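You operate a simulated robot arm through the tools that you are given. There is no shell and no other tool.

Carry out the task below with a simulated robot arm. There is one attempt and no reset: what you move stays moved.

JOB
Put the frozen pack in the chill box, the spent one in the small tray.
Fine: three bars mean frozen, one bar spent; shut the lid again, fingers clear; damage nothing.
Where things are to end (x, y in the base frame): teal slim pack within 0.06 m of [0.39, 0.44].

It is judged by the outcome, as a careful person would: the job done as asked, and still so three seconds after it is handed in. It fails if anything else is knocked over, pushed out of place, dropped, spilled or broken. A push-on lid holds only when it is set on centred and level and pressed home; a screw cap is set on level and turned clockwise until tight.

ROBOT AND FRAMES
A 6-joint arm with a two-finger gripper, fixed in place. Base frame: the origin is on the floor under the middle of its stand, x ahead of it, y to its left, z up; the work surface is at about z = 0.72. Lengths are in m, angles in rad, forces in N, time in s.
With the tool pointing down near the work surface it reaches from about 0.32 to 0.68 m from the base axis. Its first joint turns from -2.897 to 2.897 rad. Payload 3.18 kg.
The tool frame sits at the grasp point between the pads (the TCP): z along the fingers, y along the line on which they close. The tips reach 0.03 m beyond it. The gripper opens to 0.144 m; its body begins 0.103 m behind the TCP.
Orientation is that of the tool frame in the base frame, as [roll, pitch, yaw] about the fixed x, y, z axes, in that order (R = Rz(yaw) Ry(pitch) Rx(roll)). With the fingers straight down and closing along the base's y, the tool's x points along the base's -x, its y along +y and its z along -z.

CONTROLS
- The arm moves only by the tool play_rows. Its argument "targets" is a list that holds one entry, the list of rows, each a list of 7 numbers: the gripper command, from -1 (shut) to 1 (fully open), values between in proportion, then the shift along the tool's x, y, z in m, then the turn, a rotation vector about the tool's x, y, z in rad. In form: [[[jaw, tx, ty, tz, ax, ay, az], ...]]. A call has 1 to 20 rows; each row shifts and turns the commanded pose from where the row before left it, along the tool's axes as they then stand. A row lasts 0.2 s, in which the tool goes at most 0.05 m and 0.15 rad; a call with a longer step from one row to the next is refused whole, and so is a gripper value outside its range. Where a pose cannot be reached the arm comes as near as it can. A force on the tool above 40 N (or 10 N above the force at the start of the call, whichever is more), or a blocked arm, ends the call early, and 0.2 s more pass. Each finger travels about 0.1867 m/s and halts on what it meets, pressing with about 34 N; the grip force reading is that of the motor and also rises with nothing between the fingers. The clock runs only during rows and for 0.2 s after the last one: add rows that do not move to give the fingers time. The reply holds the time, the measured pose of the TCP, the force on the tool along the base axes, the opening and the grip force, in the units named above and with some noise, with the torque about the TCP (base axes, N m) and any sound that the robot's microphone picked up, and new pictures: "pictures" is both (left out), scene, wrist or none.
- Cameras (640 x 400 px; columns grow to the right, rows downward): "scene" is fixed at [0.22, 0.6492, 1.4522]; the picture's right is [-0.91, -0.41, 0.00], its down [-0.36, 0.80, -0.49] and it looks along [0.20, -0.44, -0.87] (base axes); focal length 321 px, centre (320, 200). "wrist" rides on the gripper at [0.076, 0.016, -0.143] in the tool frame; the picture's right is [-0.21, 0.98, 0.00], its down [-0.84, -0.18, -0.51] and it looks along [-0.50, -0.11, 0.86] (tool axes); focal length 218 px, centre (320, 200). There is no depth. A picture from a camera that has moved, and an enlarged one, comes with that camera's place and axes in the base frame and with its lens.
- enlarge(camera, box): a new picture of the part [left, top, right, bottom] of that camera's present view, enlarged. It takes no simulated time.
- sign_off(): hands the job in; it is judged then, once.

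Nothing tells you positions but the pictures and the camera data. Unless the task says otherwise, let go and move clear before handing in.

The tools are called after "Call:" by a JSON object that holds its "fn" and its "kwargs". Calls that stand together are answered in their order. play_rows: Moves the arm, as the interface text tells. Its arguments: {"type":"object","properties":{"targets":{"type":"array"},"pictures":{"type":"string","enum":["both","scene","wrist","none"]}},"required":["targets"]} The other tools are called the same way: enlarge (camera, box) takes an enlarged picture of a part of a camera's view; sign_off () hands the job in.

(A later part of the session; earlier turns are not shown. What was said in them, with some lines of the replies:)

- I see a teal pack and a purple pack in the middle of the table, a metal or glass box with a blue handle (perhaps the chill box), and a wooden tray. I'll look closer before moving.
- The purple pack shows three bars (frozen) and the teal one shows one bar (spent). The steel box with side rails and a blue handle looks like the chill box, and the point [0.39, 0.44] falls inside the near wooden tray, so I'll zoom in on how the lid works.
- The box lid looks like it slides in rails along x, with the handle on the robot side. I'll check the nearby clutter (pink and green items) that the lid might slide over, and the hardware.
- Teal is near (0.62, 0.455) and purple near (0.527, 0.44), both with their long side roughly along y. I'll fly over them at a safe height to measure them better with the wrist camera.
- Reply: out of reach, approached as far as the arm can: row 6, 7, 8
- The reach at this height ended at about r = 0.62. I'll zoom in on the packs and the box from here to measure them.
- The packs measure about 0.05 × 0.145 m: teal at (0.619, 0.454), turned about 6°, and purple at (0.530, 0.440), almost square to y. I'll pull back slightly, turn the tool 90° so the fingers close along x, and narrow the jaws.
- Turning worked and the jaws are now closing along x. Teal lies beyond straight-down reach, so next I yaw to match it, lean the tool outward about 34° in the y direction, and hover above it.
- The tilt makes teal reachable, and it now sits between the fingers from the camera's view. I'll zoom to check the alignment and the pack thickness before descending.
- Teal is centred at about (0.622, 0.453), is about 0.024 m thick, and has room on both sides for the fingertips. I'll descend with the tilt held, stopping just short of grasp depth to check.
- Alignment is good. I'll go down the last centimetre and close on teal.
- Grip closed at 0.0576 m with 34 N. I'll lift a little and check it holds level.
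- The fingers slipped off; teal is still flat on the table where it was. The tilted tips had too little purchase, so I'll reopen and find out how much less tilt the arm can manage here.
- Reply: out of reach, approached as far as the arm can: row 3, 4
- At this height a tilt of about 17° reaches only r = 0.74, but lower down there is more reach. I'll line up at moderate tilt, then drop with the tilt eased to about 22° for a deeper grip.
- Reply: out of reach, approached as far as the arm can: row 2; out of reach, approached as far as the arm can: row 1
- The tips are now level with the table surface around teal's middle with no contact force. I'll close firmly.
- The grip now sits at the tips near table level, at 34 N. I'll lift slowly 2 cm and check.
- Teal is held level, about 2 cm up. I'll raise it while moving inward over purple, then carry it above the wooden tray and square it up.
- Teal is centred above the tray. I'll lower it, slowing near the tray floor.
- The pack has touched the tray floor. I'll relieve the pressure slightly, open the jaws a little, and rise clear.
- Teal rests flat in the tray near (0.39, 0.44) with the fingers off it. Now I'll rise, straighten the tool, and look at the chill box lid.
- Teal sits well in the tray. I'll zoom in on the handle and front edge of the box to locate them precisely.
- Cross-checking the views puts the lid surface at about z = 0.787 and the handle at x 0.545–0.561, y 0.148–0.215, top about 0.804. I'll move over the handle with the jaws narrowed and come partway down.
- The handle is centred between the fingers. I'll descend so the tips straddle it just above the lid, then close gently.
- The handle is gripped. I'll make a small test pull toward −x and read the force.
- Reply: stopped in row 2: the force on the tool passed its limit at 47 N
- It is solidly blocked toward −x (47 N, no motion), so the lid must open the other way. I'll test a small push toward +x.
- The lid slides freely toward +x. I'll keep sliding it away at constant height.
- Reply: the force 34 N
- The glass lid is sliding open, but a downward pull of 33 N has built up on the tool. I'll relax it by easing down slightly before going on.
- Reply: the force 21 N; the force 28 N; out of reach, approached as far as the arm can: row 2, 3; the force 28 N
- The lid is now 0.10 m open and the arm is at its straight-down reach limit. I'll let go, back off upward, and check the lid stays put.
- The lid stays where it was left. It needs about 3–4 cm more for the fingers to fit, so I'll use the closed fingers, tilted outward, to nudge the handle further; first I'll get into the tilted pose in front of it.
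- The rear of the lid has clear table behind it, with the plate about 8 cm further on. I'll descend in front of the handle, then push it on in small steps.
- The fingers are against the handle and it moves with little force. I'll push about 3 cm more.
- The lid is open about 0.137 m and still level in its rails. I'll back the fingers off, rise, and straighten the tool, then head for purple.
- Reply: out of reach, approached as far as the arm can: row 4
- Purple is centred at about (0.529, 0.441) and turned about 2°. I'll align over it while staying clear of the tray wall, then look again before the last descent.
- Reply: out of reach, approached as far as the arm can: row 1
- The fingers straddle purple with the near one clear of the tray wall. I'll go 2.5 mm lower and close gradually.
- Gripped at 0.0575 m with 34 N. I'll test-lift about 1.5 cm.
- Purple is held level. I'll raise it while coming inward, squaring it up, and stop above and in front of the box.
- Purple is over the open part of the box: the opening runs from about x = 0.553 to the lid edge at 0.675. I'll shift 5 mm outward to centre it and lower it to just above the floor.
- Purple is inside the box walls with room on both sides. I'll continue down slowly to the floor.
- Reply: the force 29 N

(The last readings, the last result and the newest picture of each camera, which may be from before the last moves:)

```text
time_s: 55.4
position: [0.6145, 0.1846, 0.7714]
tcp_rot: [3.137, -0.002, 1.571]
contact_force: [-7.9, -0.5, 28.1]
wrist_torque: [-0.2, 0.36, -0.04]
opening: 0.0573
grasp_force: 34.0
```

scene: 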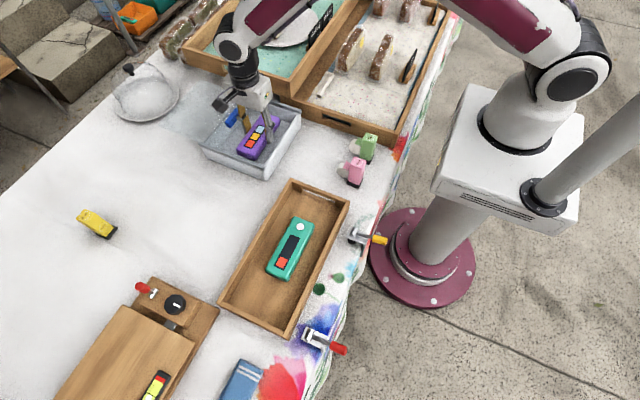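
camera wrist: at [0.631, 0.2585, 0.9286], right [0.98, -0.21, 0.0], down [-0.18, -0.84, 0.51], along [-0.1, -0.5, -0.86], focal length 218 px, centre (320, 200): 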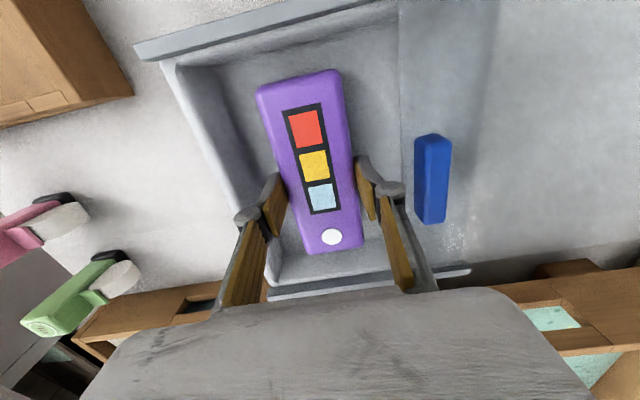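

There is contact at z ≈ 0.771. I'll check visually whether that's the pack on the floor or a finger touching something.

Call:
{"fn": "enlarge", "kwargs": {"camera": "wrist", "box": [200, 120, 460, 310]}}

Call:
{"fn": "enlarge", "kwargs": {"camera": "scene", "box": [205, 90, 295, 170]}}

Call:
{"fn": "enlarge", "kwargs": {"camera": "scene", "box": [230, 105, 270, 145]}}

```text
2.11 times, centred on (330, 215) of wrist
camera zoom: at [0.6304, 0.2579, 0.9139], right [0.98, -0.21, 0.0], down [-0.18, -0.84, 0.51], along [-0.1, -0.49, -0.86], focal length 460 px, centre (299, 168)
```

zoom: 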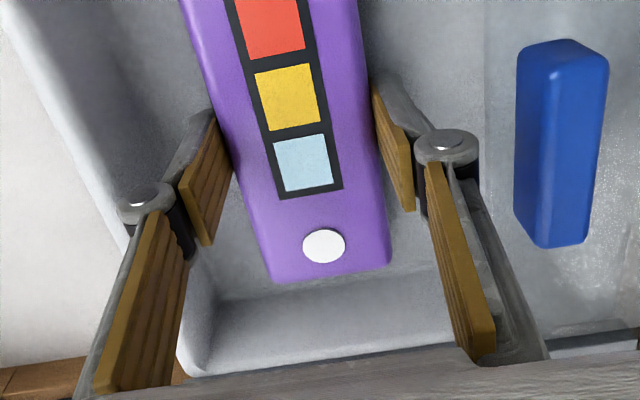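

```text
5.00 times, centred on (250, 130) of scene
camera zoom: at [0.22, 0.6492, 1.4522], right [-0.91, -0.41, 0.0], down [-0.36, 0.8, -0.49], along [0.2, -0.44, -0.87], focal length 1606 px, centre (670, 550)
```

zoom: 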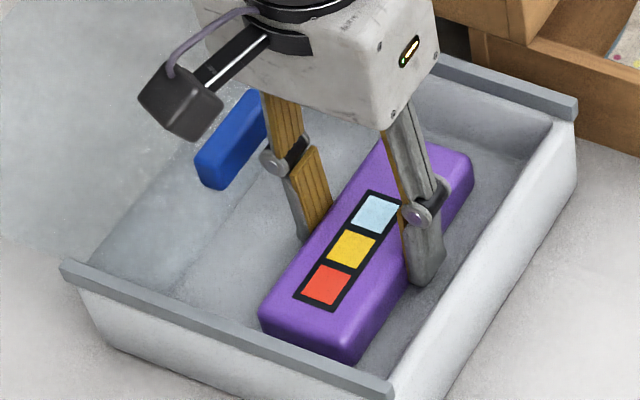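

```text
10.00 times, centred on (250, 125) of scene
camera zoom: at [0.22, 0.6492, 1.4522], right [-0.91, -0.41, 0.0], down [-0.36, 0.8, -0.49], along [0.2, -0.44, -0.87], focal length 3211 px, centre (1020, 950)
```

zoom: 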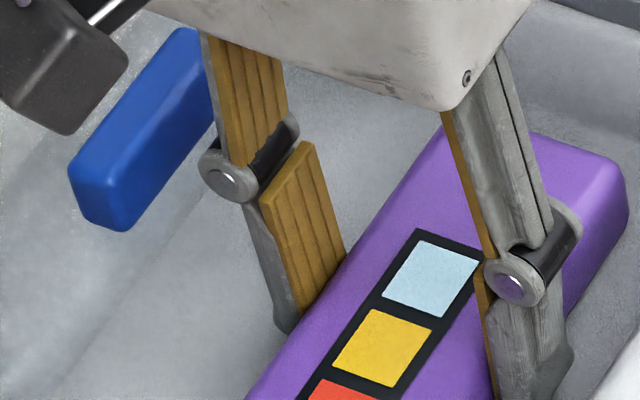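

The fingers are clear of both lid and walls, so the pack is on the floor. I'll relieve the pressure, open just a few millimetres per side, and check before rising.

Call:
{"fn": "play_rows", "kwargs": {"targets": [[[-1, 0, 0, -0.0018, 0, 0, 0], [-1, 0, 0, 0, 0, 0, 0], [-0.14, 0, 0, 0, 0, 0, 0], [-0.08, 0, 0, 0, 0, 0, 0], [-0.08, 0, 0, 0, 0, 0, 0]]]}}

Call:
{"fn": "enlarge", "kwargs": {"camera": "scene", "box": [205, 90, 295, 170]}}

Call:
{"fn": "enlarge", "kwargs": {"camera": "wrist", "box": [200, 60, 460, 270]}}

```text
time_s: 56.5
position: [0.6136, 0.1827, 0.7695]
tcp_rot: [-3.141, 0.0, 1.572]
contact_force: [-0.1, 0.4, -0.8]
wrist_torque: [0.05, 0.0, 0.03]
opening: 0.0662
grasp_force: 0.0
camera wrist: at [0.6298, 0.2576, 0.9123], right [0.98, -0.21, 0.0], down [-0.18, -0.84, 0.51], along [-0.11, -0.5, -0.86], focal length 218 px, centre (320, 200)
```

scene: 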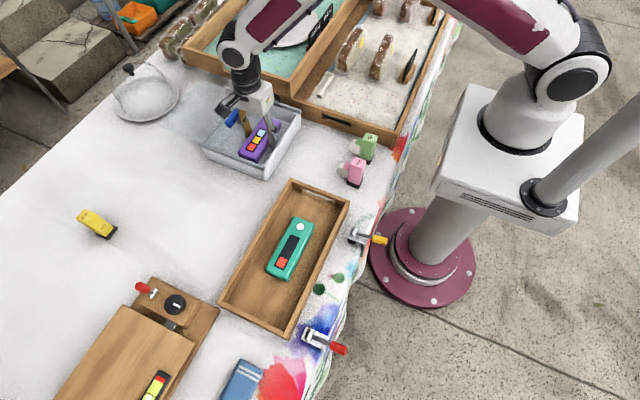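
wrist: 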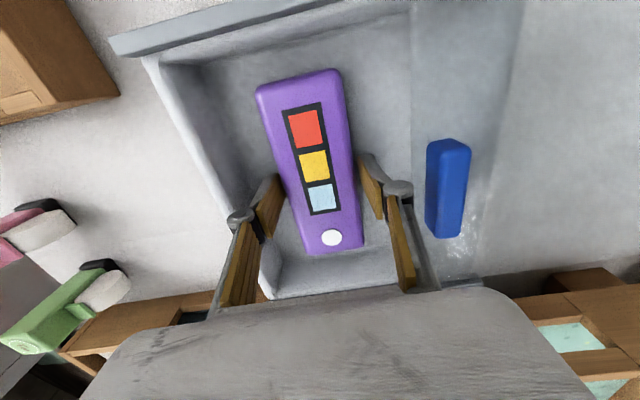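

```text
5.00 times, centred on (250, 130) of scene
camera zoom: at [0.22, 0.6492, 1.4522], right [-0.91, -0.41, 0.0], down [-0.36, 0.8, -0.49], along [0.2, -0.44, -0.87], focal length 1606 px, centre (670, 550)
```

zoom: 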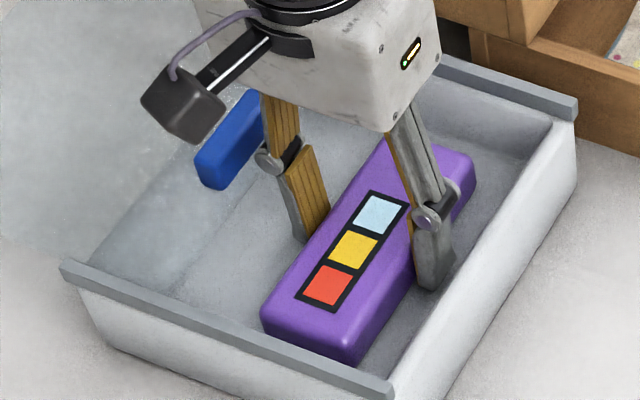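

```text
1.90 times, centred on (330, 165) of wrist
camera zoom: at [0.6298, 0.2576, 0.9123], right [0.98, -0.21, 0.0], down [-0.18, -0.84, 0.51], along [-0.11, -0.5, -0.86], focal length 416 px, centre (301, 267)
```

zoom: 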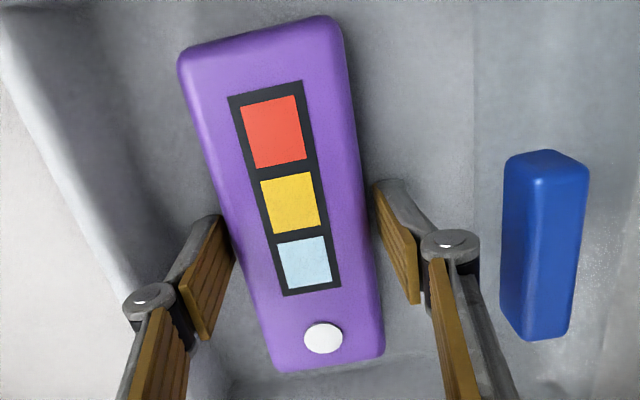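

Purple is flat in the box and free. I'll rise straight up, close the fingers, tilt outward, and pass over the handle to get behind it for closing the lid.

Call:
{"fn": "play_rows", "kwargs": {"targets": [[[-0.08, 0, 0, -0.01, 0, 0, 0], [-0.08, 0, 0, -0.025, 0, 0, 0], [-0.08, 0, 0, -0.025, 0, 0, 0], [-0.08, 0, 0, -0.022, 0, 0, 0], [-0.08, 0, 0, 0, 0, 0, 0]]]}}

Call:
{"fn": "enlarge", "kwargs": {"camera": "scene", "box": [165, 60, 315, 190]}}

Call:
{"fn": "enlarge", "kwargs": {"camera": "wrist", "box": [160, 30, 500, 290]}}

```text
time_s: 57.8
position: [0.6152, 0.1821, 0.8537]
tcp_rot: [3.141, -0.001, 1.572]
contact_force: [0.0, -0.7, 0.0]
wrist_torque: [0.0, 0.01, -0.01]
opening: 0.0662
grasp_force: 0.0
camera wrist: at [0.6322, 0.2579, 0.9961], right [0.98, -0.21, 0.0], down [-0.18, -0.84, 0.51], along [-0.1, -0.5, -0.86], focal length 218 px, centre (320, 200)
```

scene: 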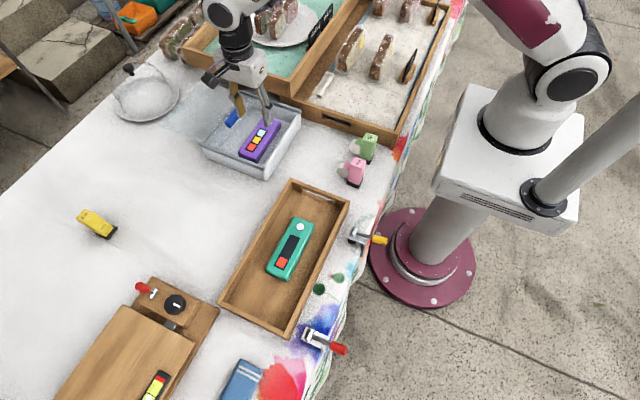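
wrist: 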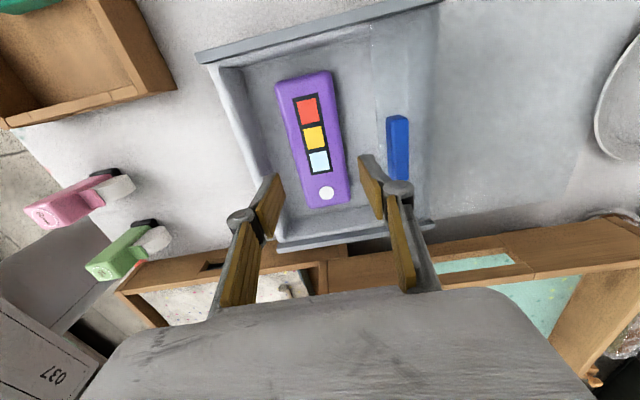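

```text
3.08 times, centred on (240, 125) of scene
camera zoom: at [0.22, 0.6492, 1.4522], right [-0.91, -0.41, 0.0], down [-0.36, 0.8, -0.49], along [0.2, -0.44, -0.87], focal length 988 px, centre (566, 431)
```

zoom: 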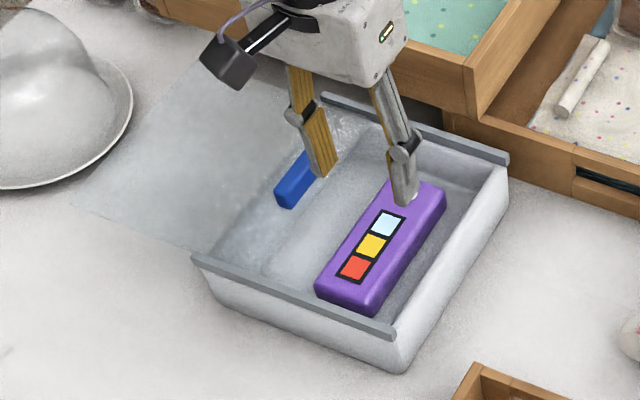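

```text
1.54 times, centred on (330, 160) of wrist
camera zoom: at [0.6322, 0.2579, 0.9961], right [0.98, -0.21, 0.0], down [-0.18, -0.84, 0.51], along [-0.1, -0.5, -0.86], focal length 336 px, centre (305, 262)
```

zoom: 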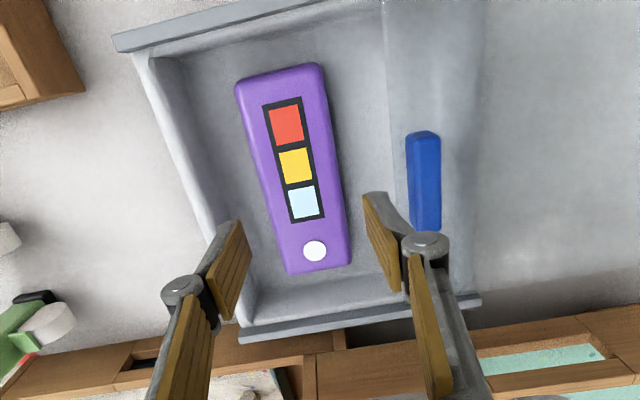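

Call:
{"fn": "play_rows", "kwargs": {"targets": [[[-1, 0, 0, 0, -0.117, 0, 0], [-1, 0, 0, 0, -0.117, 0, 0], [-1, 0, 0, 0, -0.116, 0, 0], [-1, 0, 0, 0, 0, 0, 0], [-1, 0, 0.0326, 0.0119, 0, 0, 0], [-1, 0, 0.0326, 0.0119, 0, 0, 0], [-1, 0, 0.034, 0.0124, 0, 0, 0], [-1, 0, 0, 0, 0, 0, 0]]]}}

Call:
{"fn": "enlarge", "kwargs": {"camera": "scene", "box": [165, 60, 285, 160]}}

Call:
{"fn": "enlarge", "kwargs": {"camera": "wrist", "box": [160, 30, 500, 290]}}

```text
time_s: 59.5
position: [0.717, 0.184, 0.8542]
tcp_rot: [2.791, -0.002, 1.572]
contact_force: [0.4, 0.4, -0.8]
wrist_torque: [0.0, 0.02, 0.02]
opening: 0.0
grasp_force: 30.6
camera wrist: at [0.6838, 0.258, 0.9935], right [0.92, -0.21, 0.34], down [-0.34, -0.84, 0.41], along [0.2, -0.5, -0.85], focal length 218 px, centre (320, 200)
```

scene: 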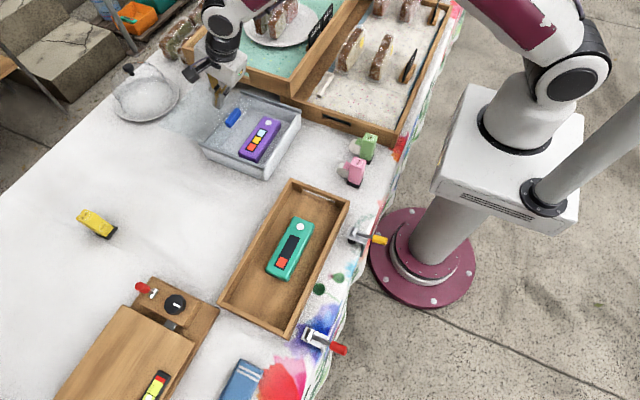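
wrist: 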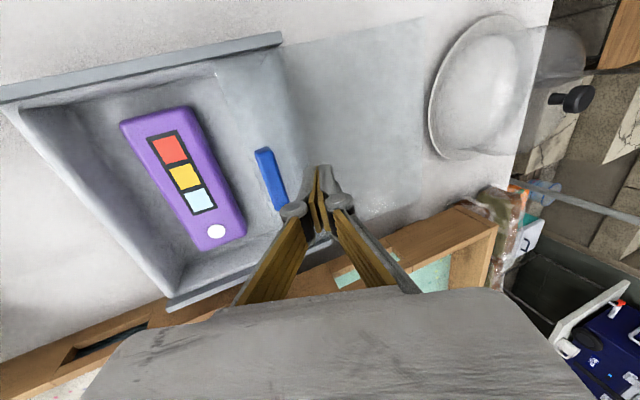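

```text
4.00 times, centred on (225, 110) of scene
camera zoom: at [0.22, 0.6492, 1.4522], right [-0.91, -0.41, 0.0], down [-0.36, 0.8, -0.49], along [0.2, -0.44, -0.87], focal length 1284 px, centre (700, 560)
```

zoom: 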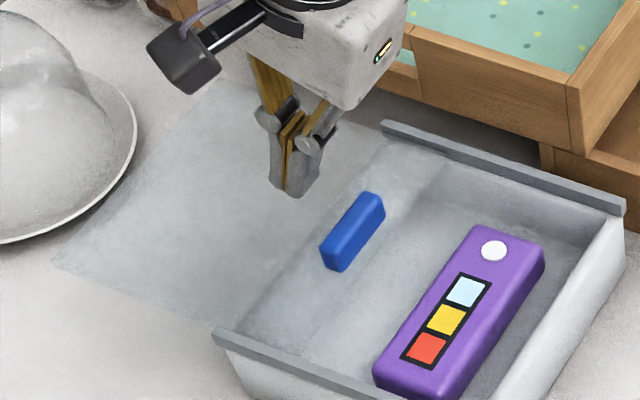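

```text
1.54 times, centred on (330, 160) of wrist
camera zoom: at [0.6838, 0.258, 0.9935], right [0.92, -0.21, 0.34], down [-0.34, -0.84, 0.41], along [0.2, -0.5, -0.85], focal length 336 px, centre (305, 262)
```

zoom: 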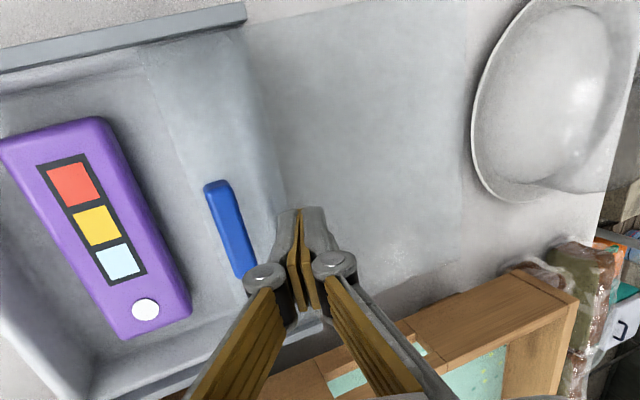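

The closed fingers are behind the handle. I'll lower them and begin drawing the lid shut in small steps.

Call:
{"fn": "play_rows", "kwargs": {"targets": [[[-1, 0, -0.0055, 0.015, 0, 0, 0], [-1, 0, -0.0048, 0.0132, 0, 0, 0], [-1, 0, 0, 0, 0, 0, 0]]]}}

Call:
{"fn": "enlarge", "kwargs": {"camera": "scene", "box": [185, 70, 265, 140]}}

Call:
{"fn": "enlarge", "kwargs": {"camera": "wrist", "box": [220, 100, 420, 270]}}

```text
time_s: 60.4
position: [0.7191, 0.1836, 0.8245]
tcp_rot: [2.79, -0.001, 1.57]
contact_force: [0.0, 0.5, 0.4]
wrist_torque: [0.01, -0.02, -0.01]
opening: 0.0
grasp_force: 30.9
camera wrist: at [0.6855, 0.2585, 0.9637], right [0.92, -0.21, 0.34], down [-0.34, -0.84, 0.41], along [0.2, -0.5, -0.85], focal length 218 px, centre (320, 200)
```

scene: 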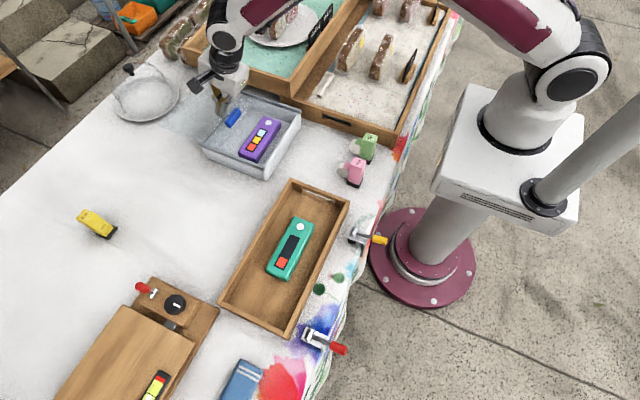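
wrist: 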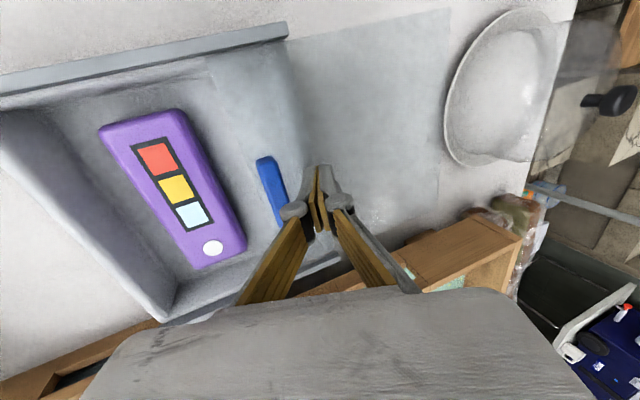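

```text
5.71 times, centred on (225, 105) of scene
camera zoom: at [0.22, 0.6492, 1.4522], right [-0.91, -0.41, 0.0], down [-0.36, 0.8, -0.49], along [0.2, -0.44, -0.87], focal length 1835 px, centre (863, 743)
```

zoom: 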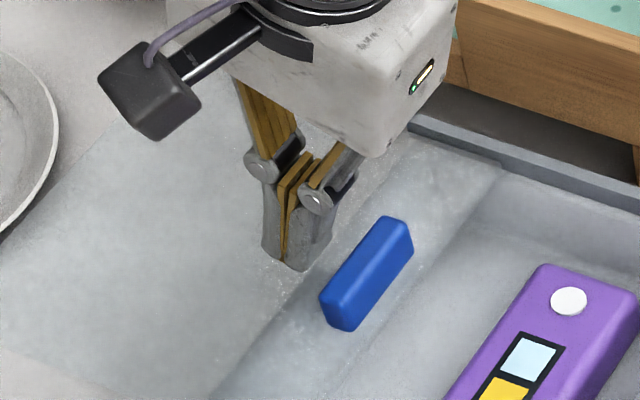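

```text
2.35 times, centred on (320, 185) of wrist
camera zoom: at [0.6855, 0.2585, 0.9637], right [0.92, -0.21, 0.34], down [-0.34, -0.84, 0.41], along [0.2, -0.5, -0.85], focal length 514 px, centre (320, 235)
```

zoom: 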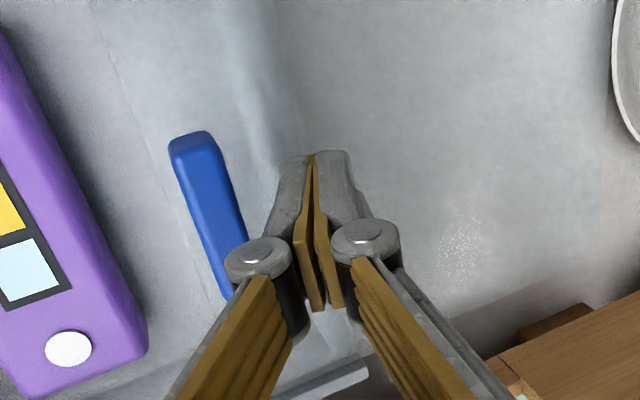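

Call:
{"fn": "play_rows", "kwargs": {"targets": [[[-1, 0, -0.0075, -0.0027, 0, 0, 0], [-1, 0, -0.0075, -0.0027, 0, 0, 0], [-1, 0, -0.0075, -0.0027, 0, 0, 0], [-1, 0, -0.0075, -0.0027, 0, 0, 0], [-1, 0, 0, 0, 0, 0, 0]]]}}

Call:
{"fn": "enlarge", "kwargs": {"camera": "scene", "box": [185, 70, 265, 140]}}

```text
time_s: 61.5
position: [0.6864, 0.1828, 0.8227]
tcp_rot: [2.79, -0.001, 1.571]
contact_force: [1.2, -0.2, -0.5]
wrist_torque: [-0.01, -0.01, 0.03]
opening: 0.0002
grasp_force: 31.0
camera wrist: at [0.6531, 0.2585, 0.9622], right [0.92, -0.21, 0.34], down [-0.34, -0.84, 0.41], along [0.2, -0.5, -0.85], focal length 218 px, centre (320, 200)
```

scene: 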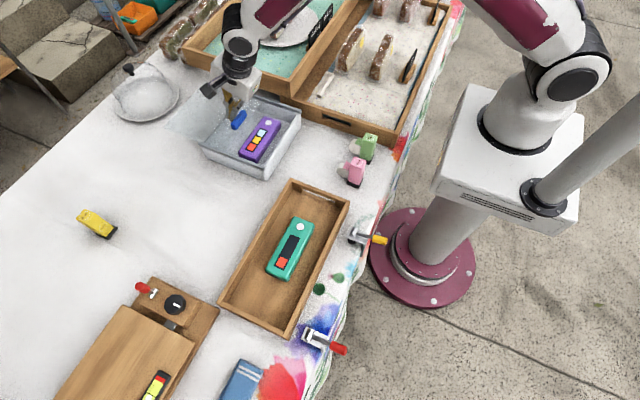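
wrist: 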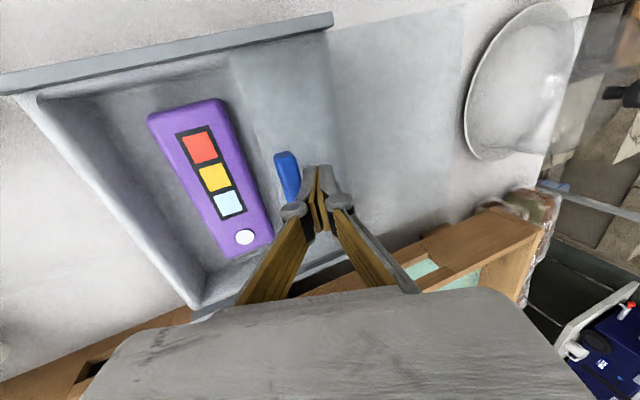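

```text
5.71 times, centred on (225, 105) of scene
camera zoom: at [0.22, 0.6492, 1.4522], right [-0.91, -0.41, 0.0], down [-0.36, 0.8, -0.49], along [0.2, -0.44, -0.87], focal length 1835 px, centre (863, 743)
```

zoom: 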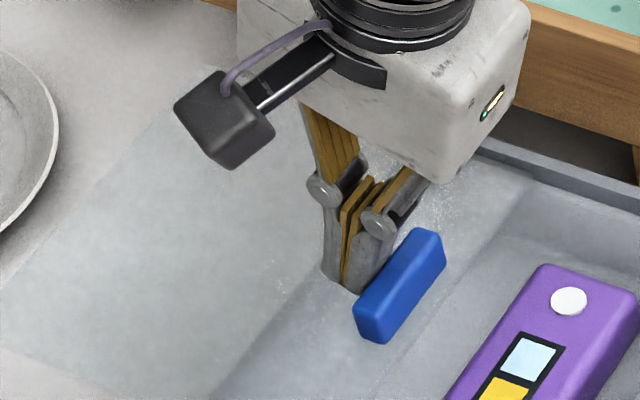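

The lid follows with about 1 N. I'll keep drawing it shut.

Call:
{"fn": "play_rows", "kwargs": {"targets": [[[-1, 0, -0.0094, -0.0034, 0, 0, 0], [-1, 0, -0.0094, -0.0034, 0, 0, 0], [-1, 0, -0.0094, -0.0034, 0, 0, 0], [-1, 0, -0.0094, -0.0034, 0, 0, 0], [-1, 0, -0.0094, -0.0034, 0, 0, 0], [-1, 0, -0.0094, -0.0034, 0, 0, 0], [-1, 0, -0.0094, -0.0034, 0, 0, 0], [-1, 0, -0.0094, -0.0034, 0, 0, 0], [-1, 0, -0.0094, -0.0034, 0, 0, 0], [-1, 0, 0, 0, 0, 0, 0]]]}}

Call:
{"fn": "enlarge", "kwargs": {"camera": "scene", "box": [185, 70, 315, 190]}}

```text
time_s: 63.8
position: [0.5975, 0.1843, 0.8219]
tcp_rot: [2.79, -0.003, 1.569]
contact_force: [-0.6, -0.3, 0.3]
wrist_torque: [-0.01, 0.0, -0.03]
opening: 0.0
grasp_force: 30.4
camera wrist: at [0.5633, 0.2588, 0.9614], right [0.92, -0.21, 0.34], down [-0.34, -0.84, 0.41], along [0.2, -0.5, -0.85], focal length 218 px, centre (320, 200)
```

scene: 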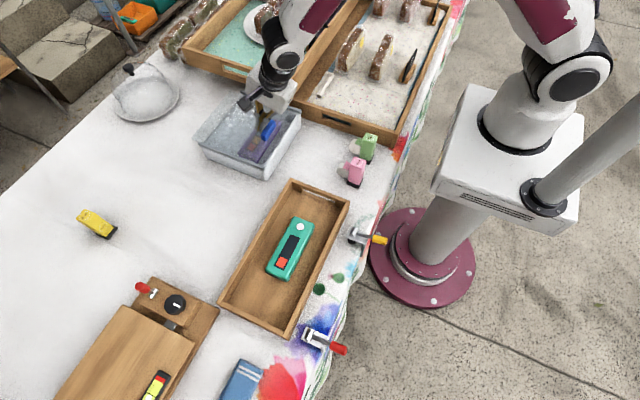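
wrist: 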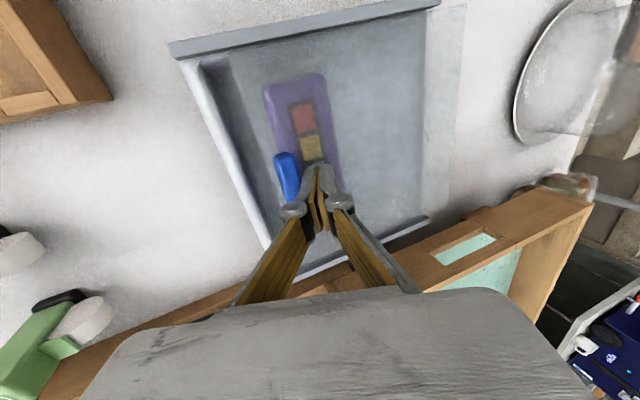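

```text
3.33 times, centred on (250, 130) of scene
camera zoom: at [0.22, 0.6492, 1.4522], right [-0.91, -0.41, 0.0], down [-0.36, 0.8, -0.49], along [0.2, -0.44, -0.87], focal length 1070 px, centre (553, 433)
```

zoom: 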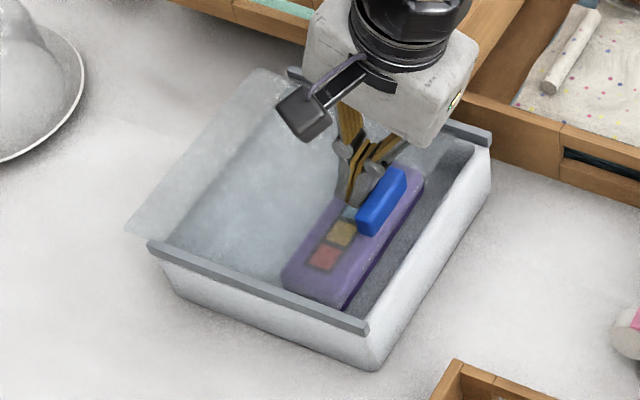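

The lid is nearly over purple with about 3 cm to go. I'll continue more slowly.

Call:
{"fn": "play_rows", "kwargs": {"targets": [[[-1, 0, -0.0047, -0.0017, 0, 0, 0], [-1, 0, -0.0047, -0.0017, 0, 0, 0], [-1, 0, -0.0047, -0.0017, 0, 0, 0], [-1, 0, -0.0047, -0.0017, 0, 0, 0], [-1, 0, 0, 0, 0, 0, 0]]], "pictures": "none"}}

```text
time_s: 65.0
position: [0.5774, 0.1841, 0.8217]
tcp_rot: [2.79, -0.002, 1.574]
contact_force: [1.6, 0.0, 0.2]
wrist_torque: [-0.02, 0.01, 0.03]
opening: 0.0001
grasp_force: 30.6
```

Call:
{"fn": "play_rows", "kwargs": {"targets": [[[-1, 0, -0.0028, -0.001, 0, 0, 0], [-1, 0, -0.0028, -0.001, 0, 0, 0], [-1, 0, 0, 0, 0, 0, 0]]], "pictures": "none"}}

```text
time_s: 65.8
position: [0.5688, 0.1835, 0.8213]
tcp_rot: [2.791, -0.002, 1.57]
contact_force: [0.2, 0.7, 0.0]
wrist_torque: [0.01, -0.02, 0.0]
opening: 0.0001
grasp_force: 30.8
```

Call:
{"fn": "play_rows", "kwargs": {"targets": [[[-1, 0, -0.0019, -0.0007, 0, 0, 0], [-1, 0, -0.0019, -0.0007, 0, 0, 0], [-1, 0, 0, 0, 0, 0, 0]]]}}

Call:
{"fn": "enlarge", "kwargs": {"camera": "scene", "box": [195, 80, 315, 190]}}

Call:
{"fn": "enlarge", "kwargs": {"camera": "wrist", "box": [180, 40, 460, 280]}}

```text
time_s: 66.5
position: [0.5675, 0.1834, 0.8222]
tcp_rot: [2.791, -0.001, 1.571]
contact_force: [1.2, 0.8, 1.2]
wrist_torque: [0.02, -0.04, -0.04]
opening: 0.0001
grasp_force: 30.9
camera wrist: at [0.5341, 0.2586, 0.9616], right [0.92, -0.21, 0.34], down [-0.34, -0.84, 0.41], along [0.2, -0.5, -0.85], focal length 218 px, centre (320, 200)
```

scene: 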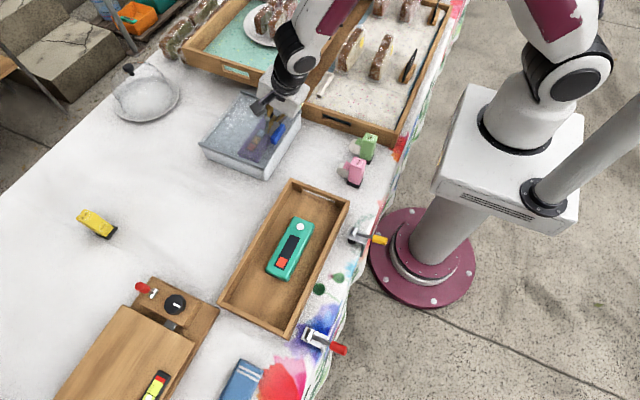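
wrist: 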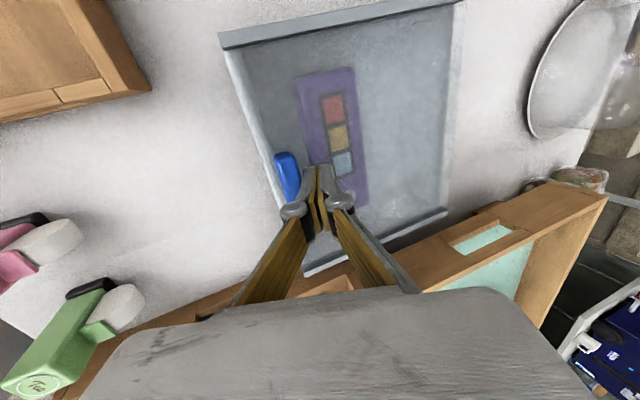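

```text
3.64 times, centred on (255, 135) of scene
camera zoom: at [0.22, 0.6492, 1.4522], right [-0.91, -0.41, 0.0], down [-0.36, 0.8, -0.49], along [0.2, -0.44, -0.87], focal length 1168 px, centre (556, 436)
```

zoom: 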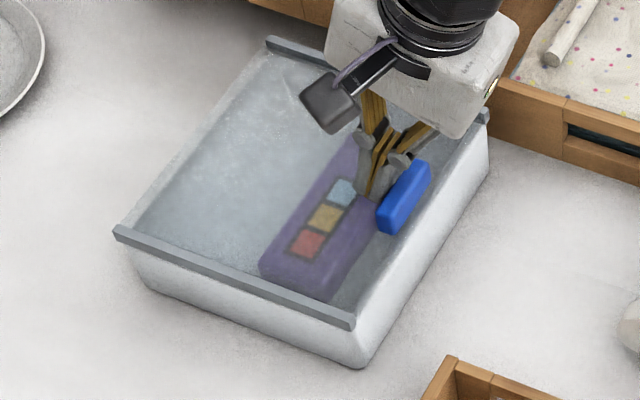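

```text
1.67 times, centred on (320, 160) of wrist
camera zoom: at [0.5341, 0.2586, 0.9616], right [0.92, -0.21, 0.34], down [-0.34, -0.84, 0.41], along [0.2, -0.5, -0.85], focal length 364 px, centre (320, 267)
```

zoom: 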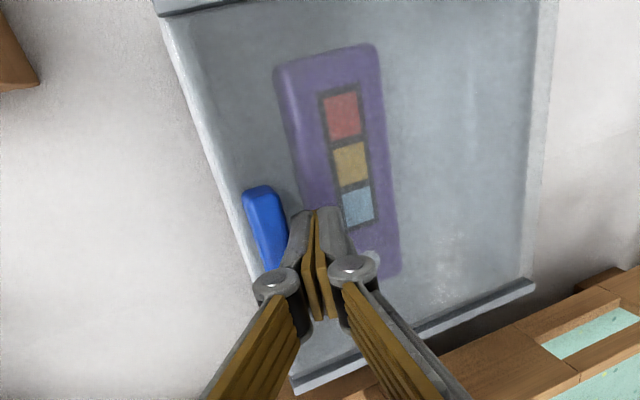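

The handle is back at about its original place. I'll press gently until I feel the end stop.

Call:
{"fn": "play_rows", "kwargs": {"targets": [[[-1, 0, -0.0014, -0.0005, 0, 0, 0], [-1, 0, 0, 0, 0, 0, 0]]], "pictures": "none"}}

```text
time_s: 67.2
position: [0.5659, 0.1821, 0.8209]
tcp_rot: [2.792, -0.001, 1.572]
contact_force: [7.1, 0.0, -0.6]
wrist_torque: [0.04, -0.08, -0.03]
opening: 0.0
grasp_force: 29.7
```

Call:
{"fn": "play_rows", "kwargs": {"targets": [[[-1, 0, -0.0014, -0.0005, 0, 0, 0], [-1, 0, 0, 0, 0, 0, 0]]], "pictures": "none"}}

```text
time_s: 67.8
position: [0.5652, 0.1824, 0.8221]
tcp_rot: [2.79, -0.001, 1.57]
contact_force: [18.1, -2.6, 0.9]
wrist_torque: [0.0, -0.28, 0.01]
opening: 0.0001
grasp_force: 31.3
```

18 N against the stop with no motion, so the lid is fully shut. I'll back off a few millimetres, rise, straighten the tool and retreat well clear.

Call:
{"fn": "play_rows", "kwargs": {"targets": [[[-1, 0, 0.0056, 0.0021, 0, 0, 0], [-1, 0, 0.0052, -0.0141, 0, 0, 0], [-1, 0, 0.0103, -0.0282, 0, 0, 0], [-1, 0, 0.0103, -0.0282, 0, 0, 0], [-1, 0, -0.01, -0.005, 0.117, 0, 0], [-1, 0, -0.01, -0.005, 0.117, 0, 0], [-1, 0, -0.01, -0.005, 0.116, 0, 0], [-1, 0, -0.03, -0.01, 0, 0, 0], [-1, 0, -0.04, -0.005, 0, 0, 0], [-1, 0, -0.04, 0, 0, 0, 0], [-1, 0, 0, 0, 0, 0, 0]]]}}

Call:
{"fn": "enlarge", "kwargs": {"camera": "scene", "box": [195, 80, 315, 190]}}

Call:
{"fn": "enlarge", "kwargs": {"camera": "scene", "box": [200, 160, 370, 340]}}

Call:
{"fn": "enlarge", "kwargs": {"camera": "scene", "box": [240, 130, 310, 185]}}

```text
time_s: 70.2
position: [0.4286, 0.1829, 0.916]
tcp_rot: [3.14, 0.0, 1.57]
contact_force: [0.0, -0.5, 0.0]
wrist_torque: [0.02, -0.04, -0.02]
opening: 0.0
grasp_force: 31.0
camera wrist: at [0.445, 0.2588, 1.0589], right [0.98, -0.21, 0.0], down [-0.18, -0.84, 0.51], along [-0.1, -0.5, -0.86], focal length 218 px, centre (320, 200)
```

scene: 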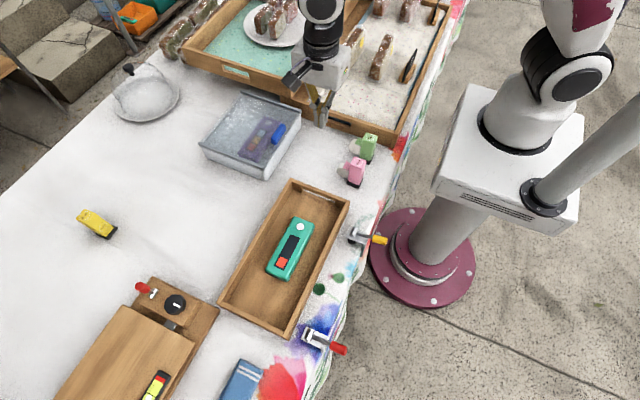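
wrist: 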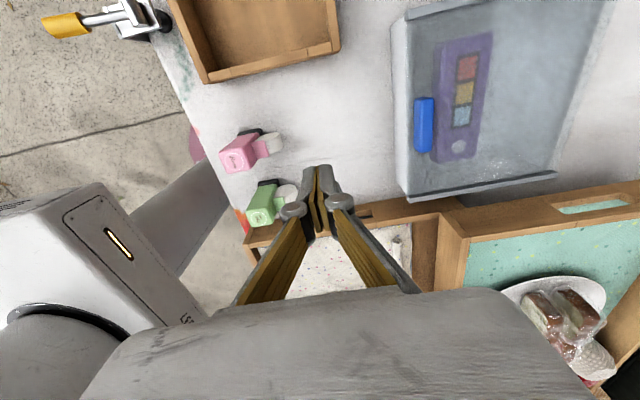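

```text
3.64 times, centred on (255, 135) of scene
camera zoom: at [0.22, 0.6492, 1.4522], right [-0.91, -0.41, 0.0], down [-0.36, 0.8, -0.49], along [0.2, -0.44, -0.87], focal length 1168 px, centre (556, 436)
```

zoom: 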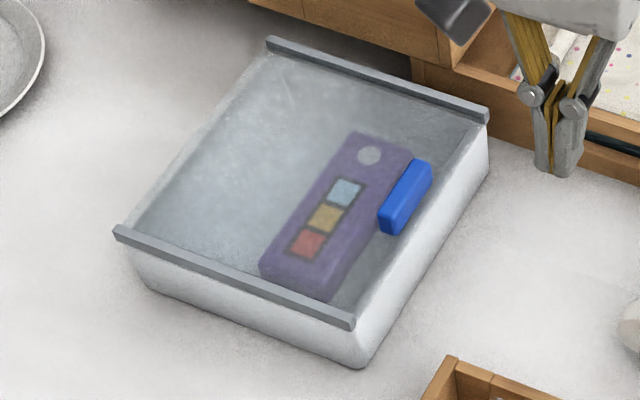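

```text
2.22 times, centred on (285, 250) of scene
camera zoom: at [0.22, 0.6492, 1.4522], right [-0.91, -0.41, 0.0], down [-0.36, 0.8, -0.49], along [0.2, -0.44, -0.87], focal length 714 px, centre (398, 89)
```

zoom: 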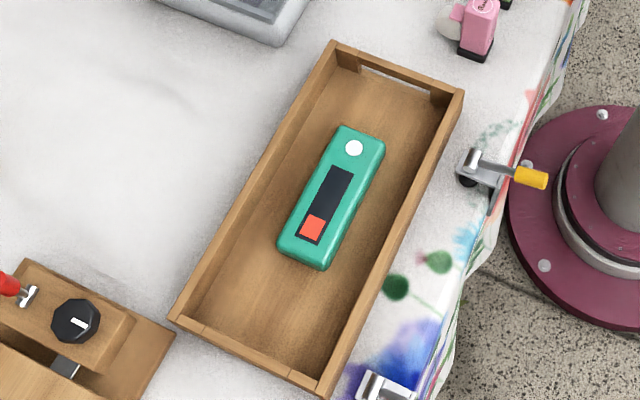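

```text
7.27 times, centred on (275, 158) of scene
camera zoom: at [0.22, 0.6492, 1.4522], right [-0.91, -0.41, 0.0], down [-0.36, 0.8, -0.49], along [0.2, -0.44, -0.87], focal length 2335 px, centre (647, 509)
```

zoom: 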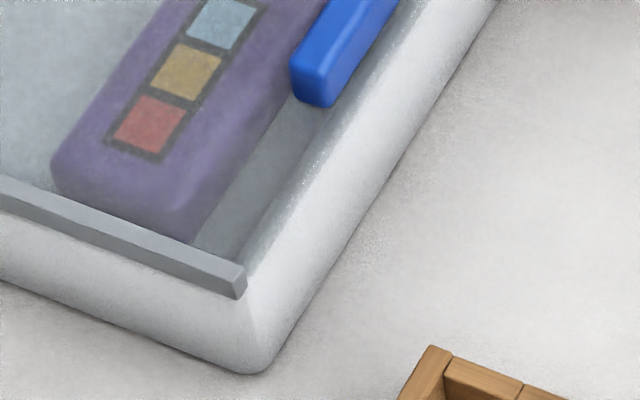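

The lid is fully shut with the handle back in its original spot, and the frozen purple pack shows through the glass. The spent teal pack lies in the small tray at about (0.39, 0.44), nothing else has moved, and the fingers are well clear, so I'm handing in.

Call:
{"fn": "sign_off", "kwargs": {}}

```text
The job is handed in.
```

The job is done and handed in.

- **Frozen pack:** the purple pack (three bars) lies flat in the chill box. The lid is slid fully shut against its stop, and the fingers are clear.
- **Spent pack:** the teal pack (one bar) lies flat in the small wooden tray at about (0.39, 0.44), measured from the scene camera before hand-in.
- **Slip while lifting:** my first grip on the teal pack slipped before it left the table. It shifted by a few millimetres at most, and the second grip held.
- **Lid force:** I first pulled the lid the wrong way and met its stop at 47 N, slightly over the arm's stop limit. The lid did not move and I saw no damage.

In the last pictures nothing else on the table had been moved.
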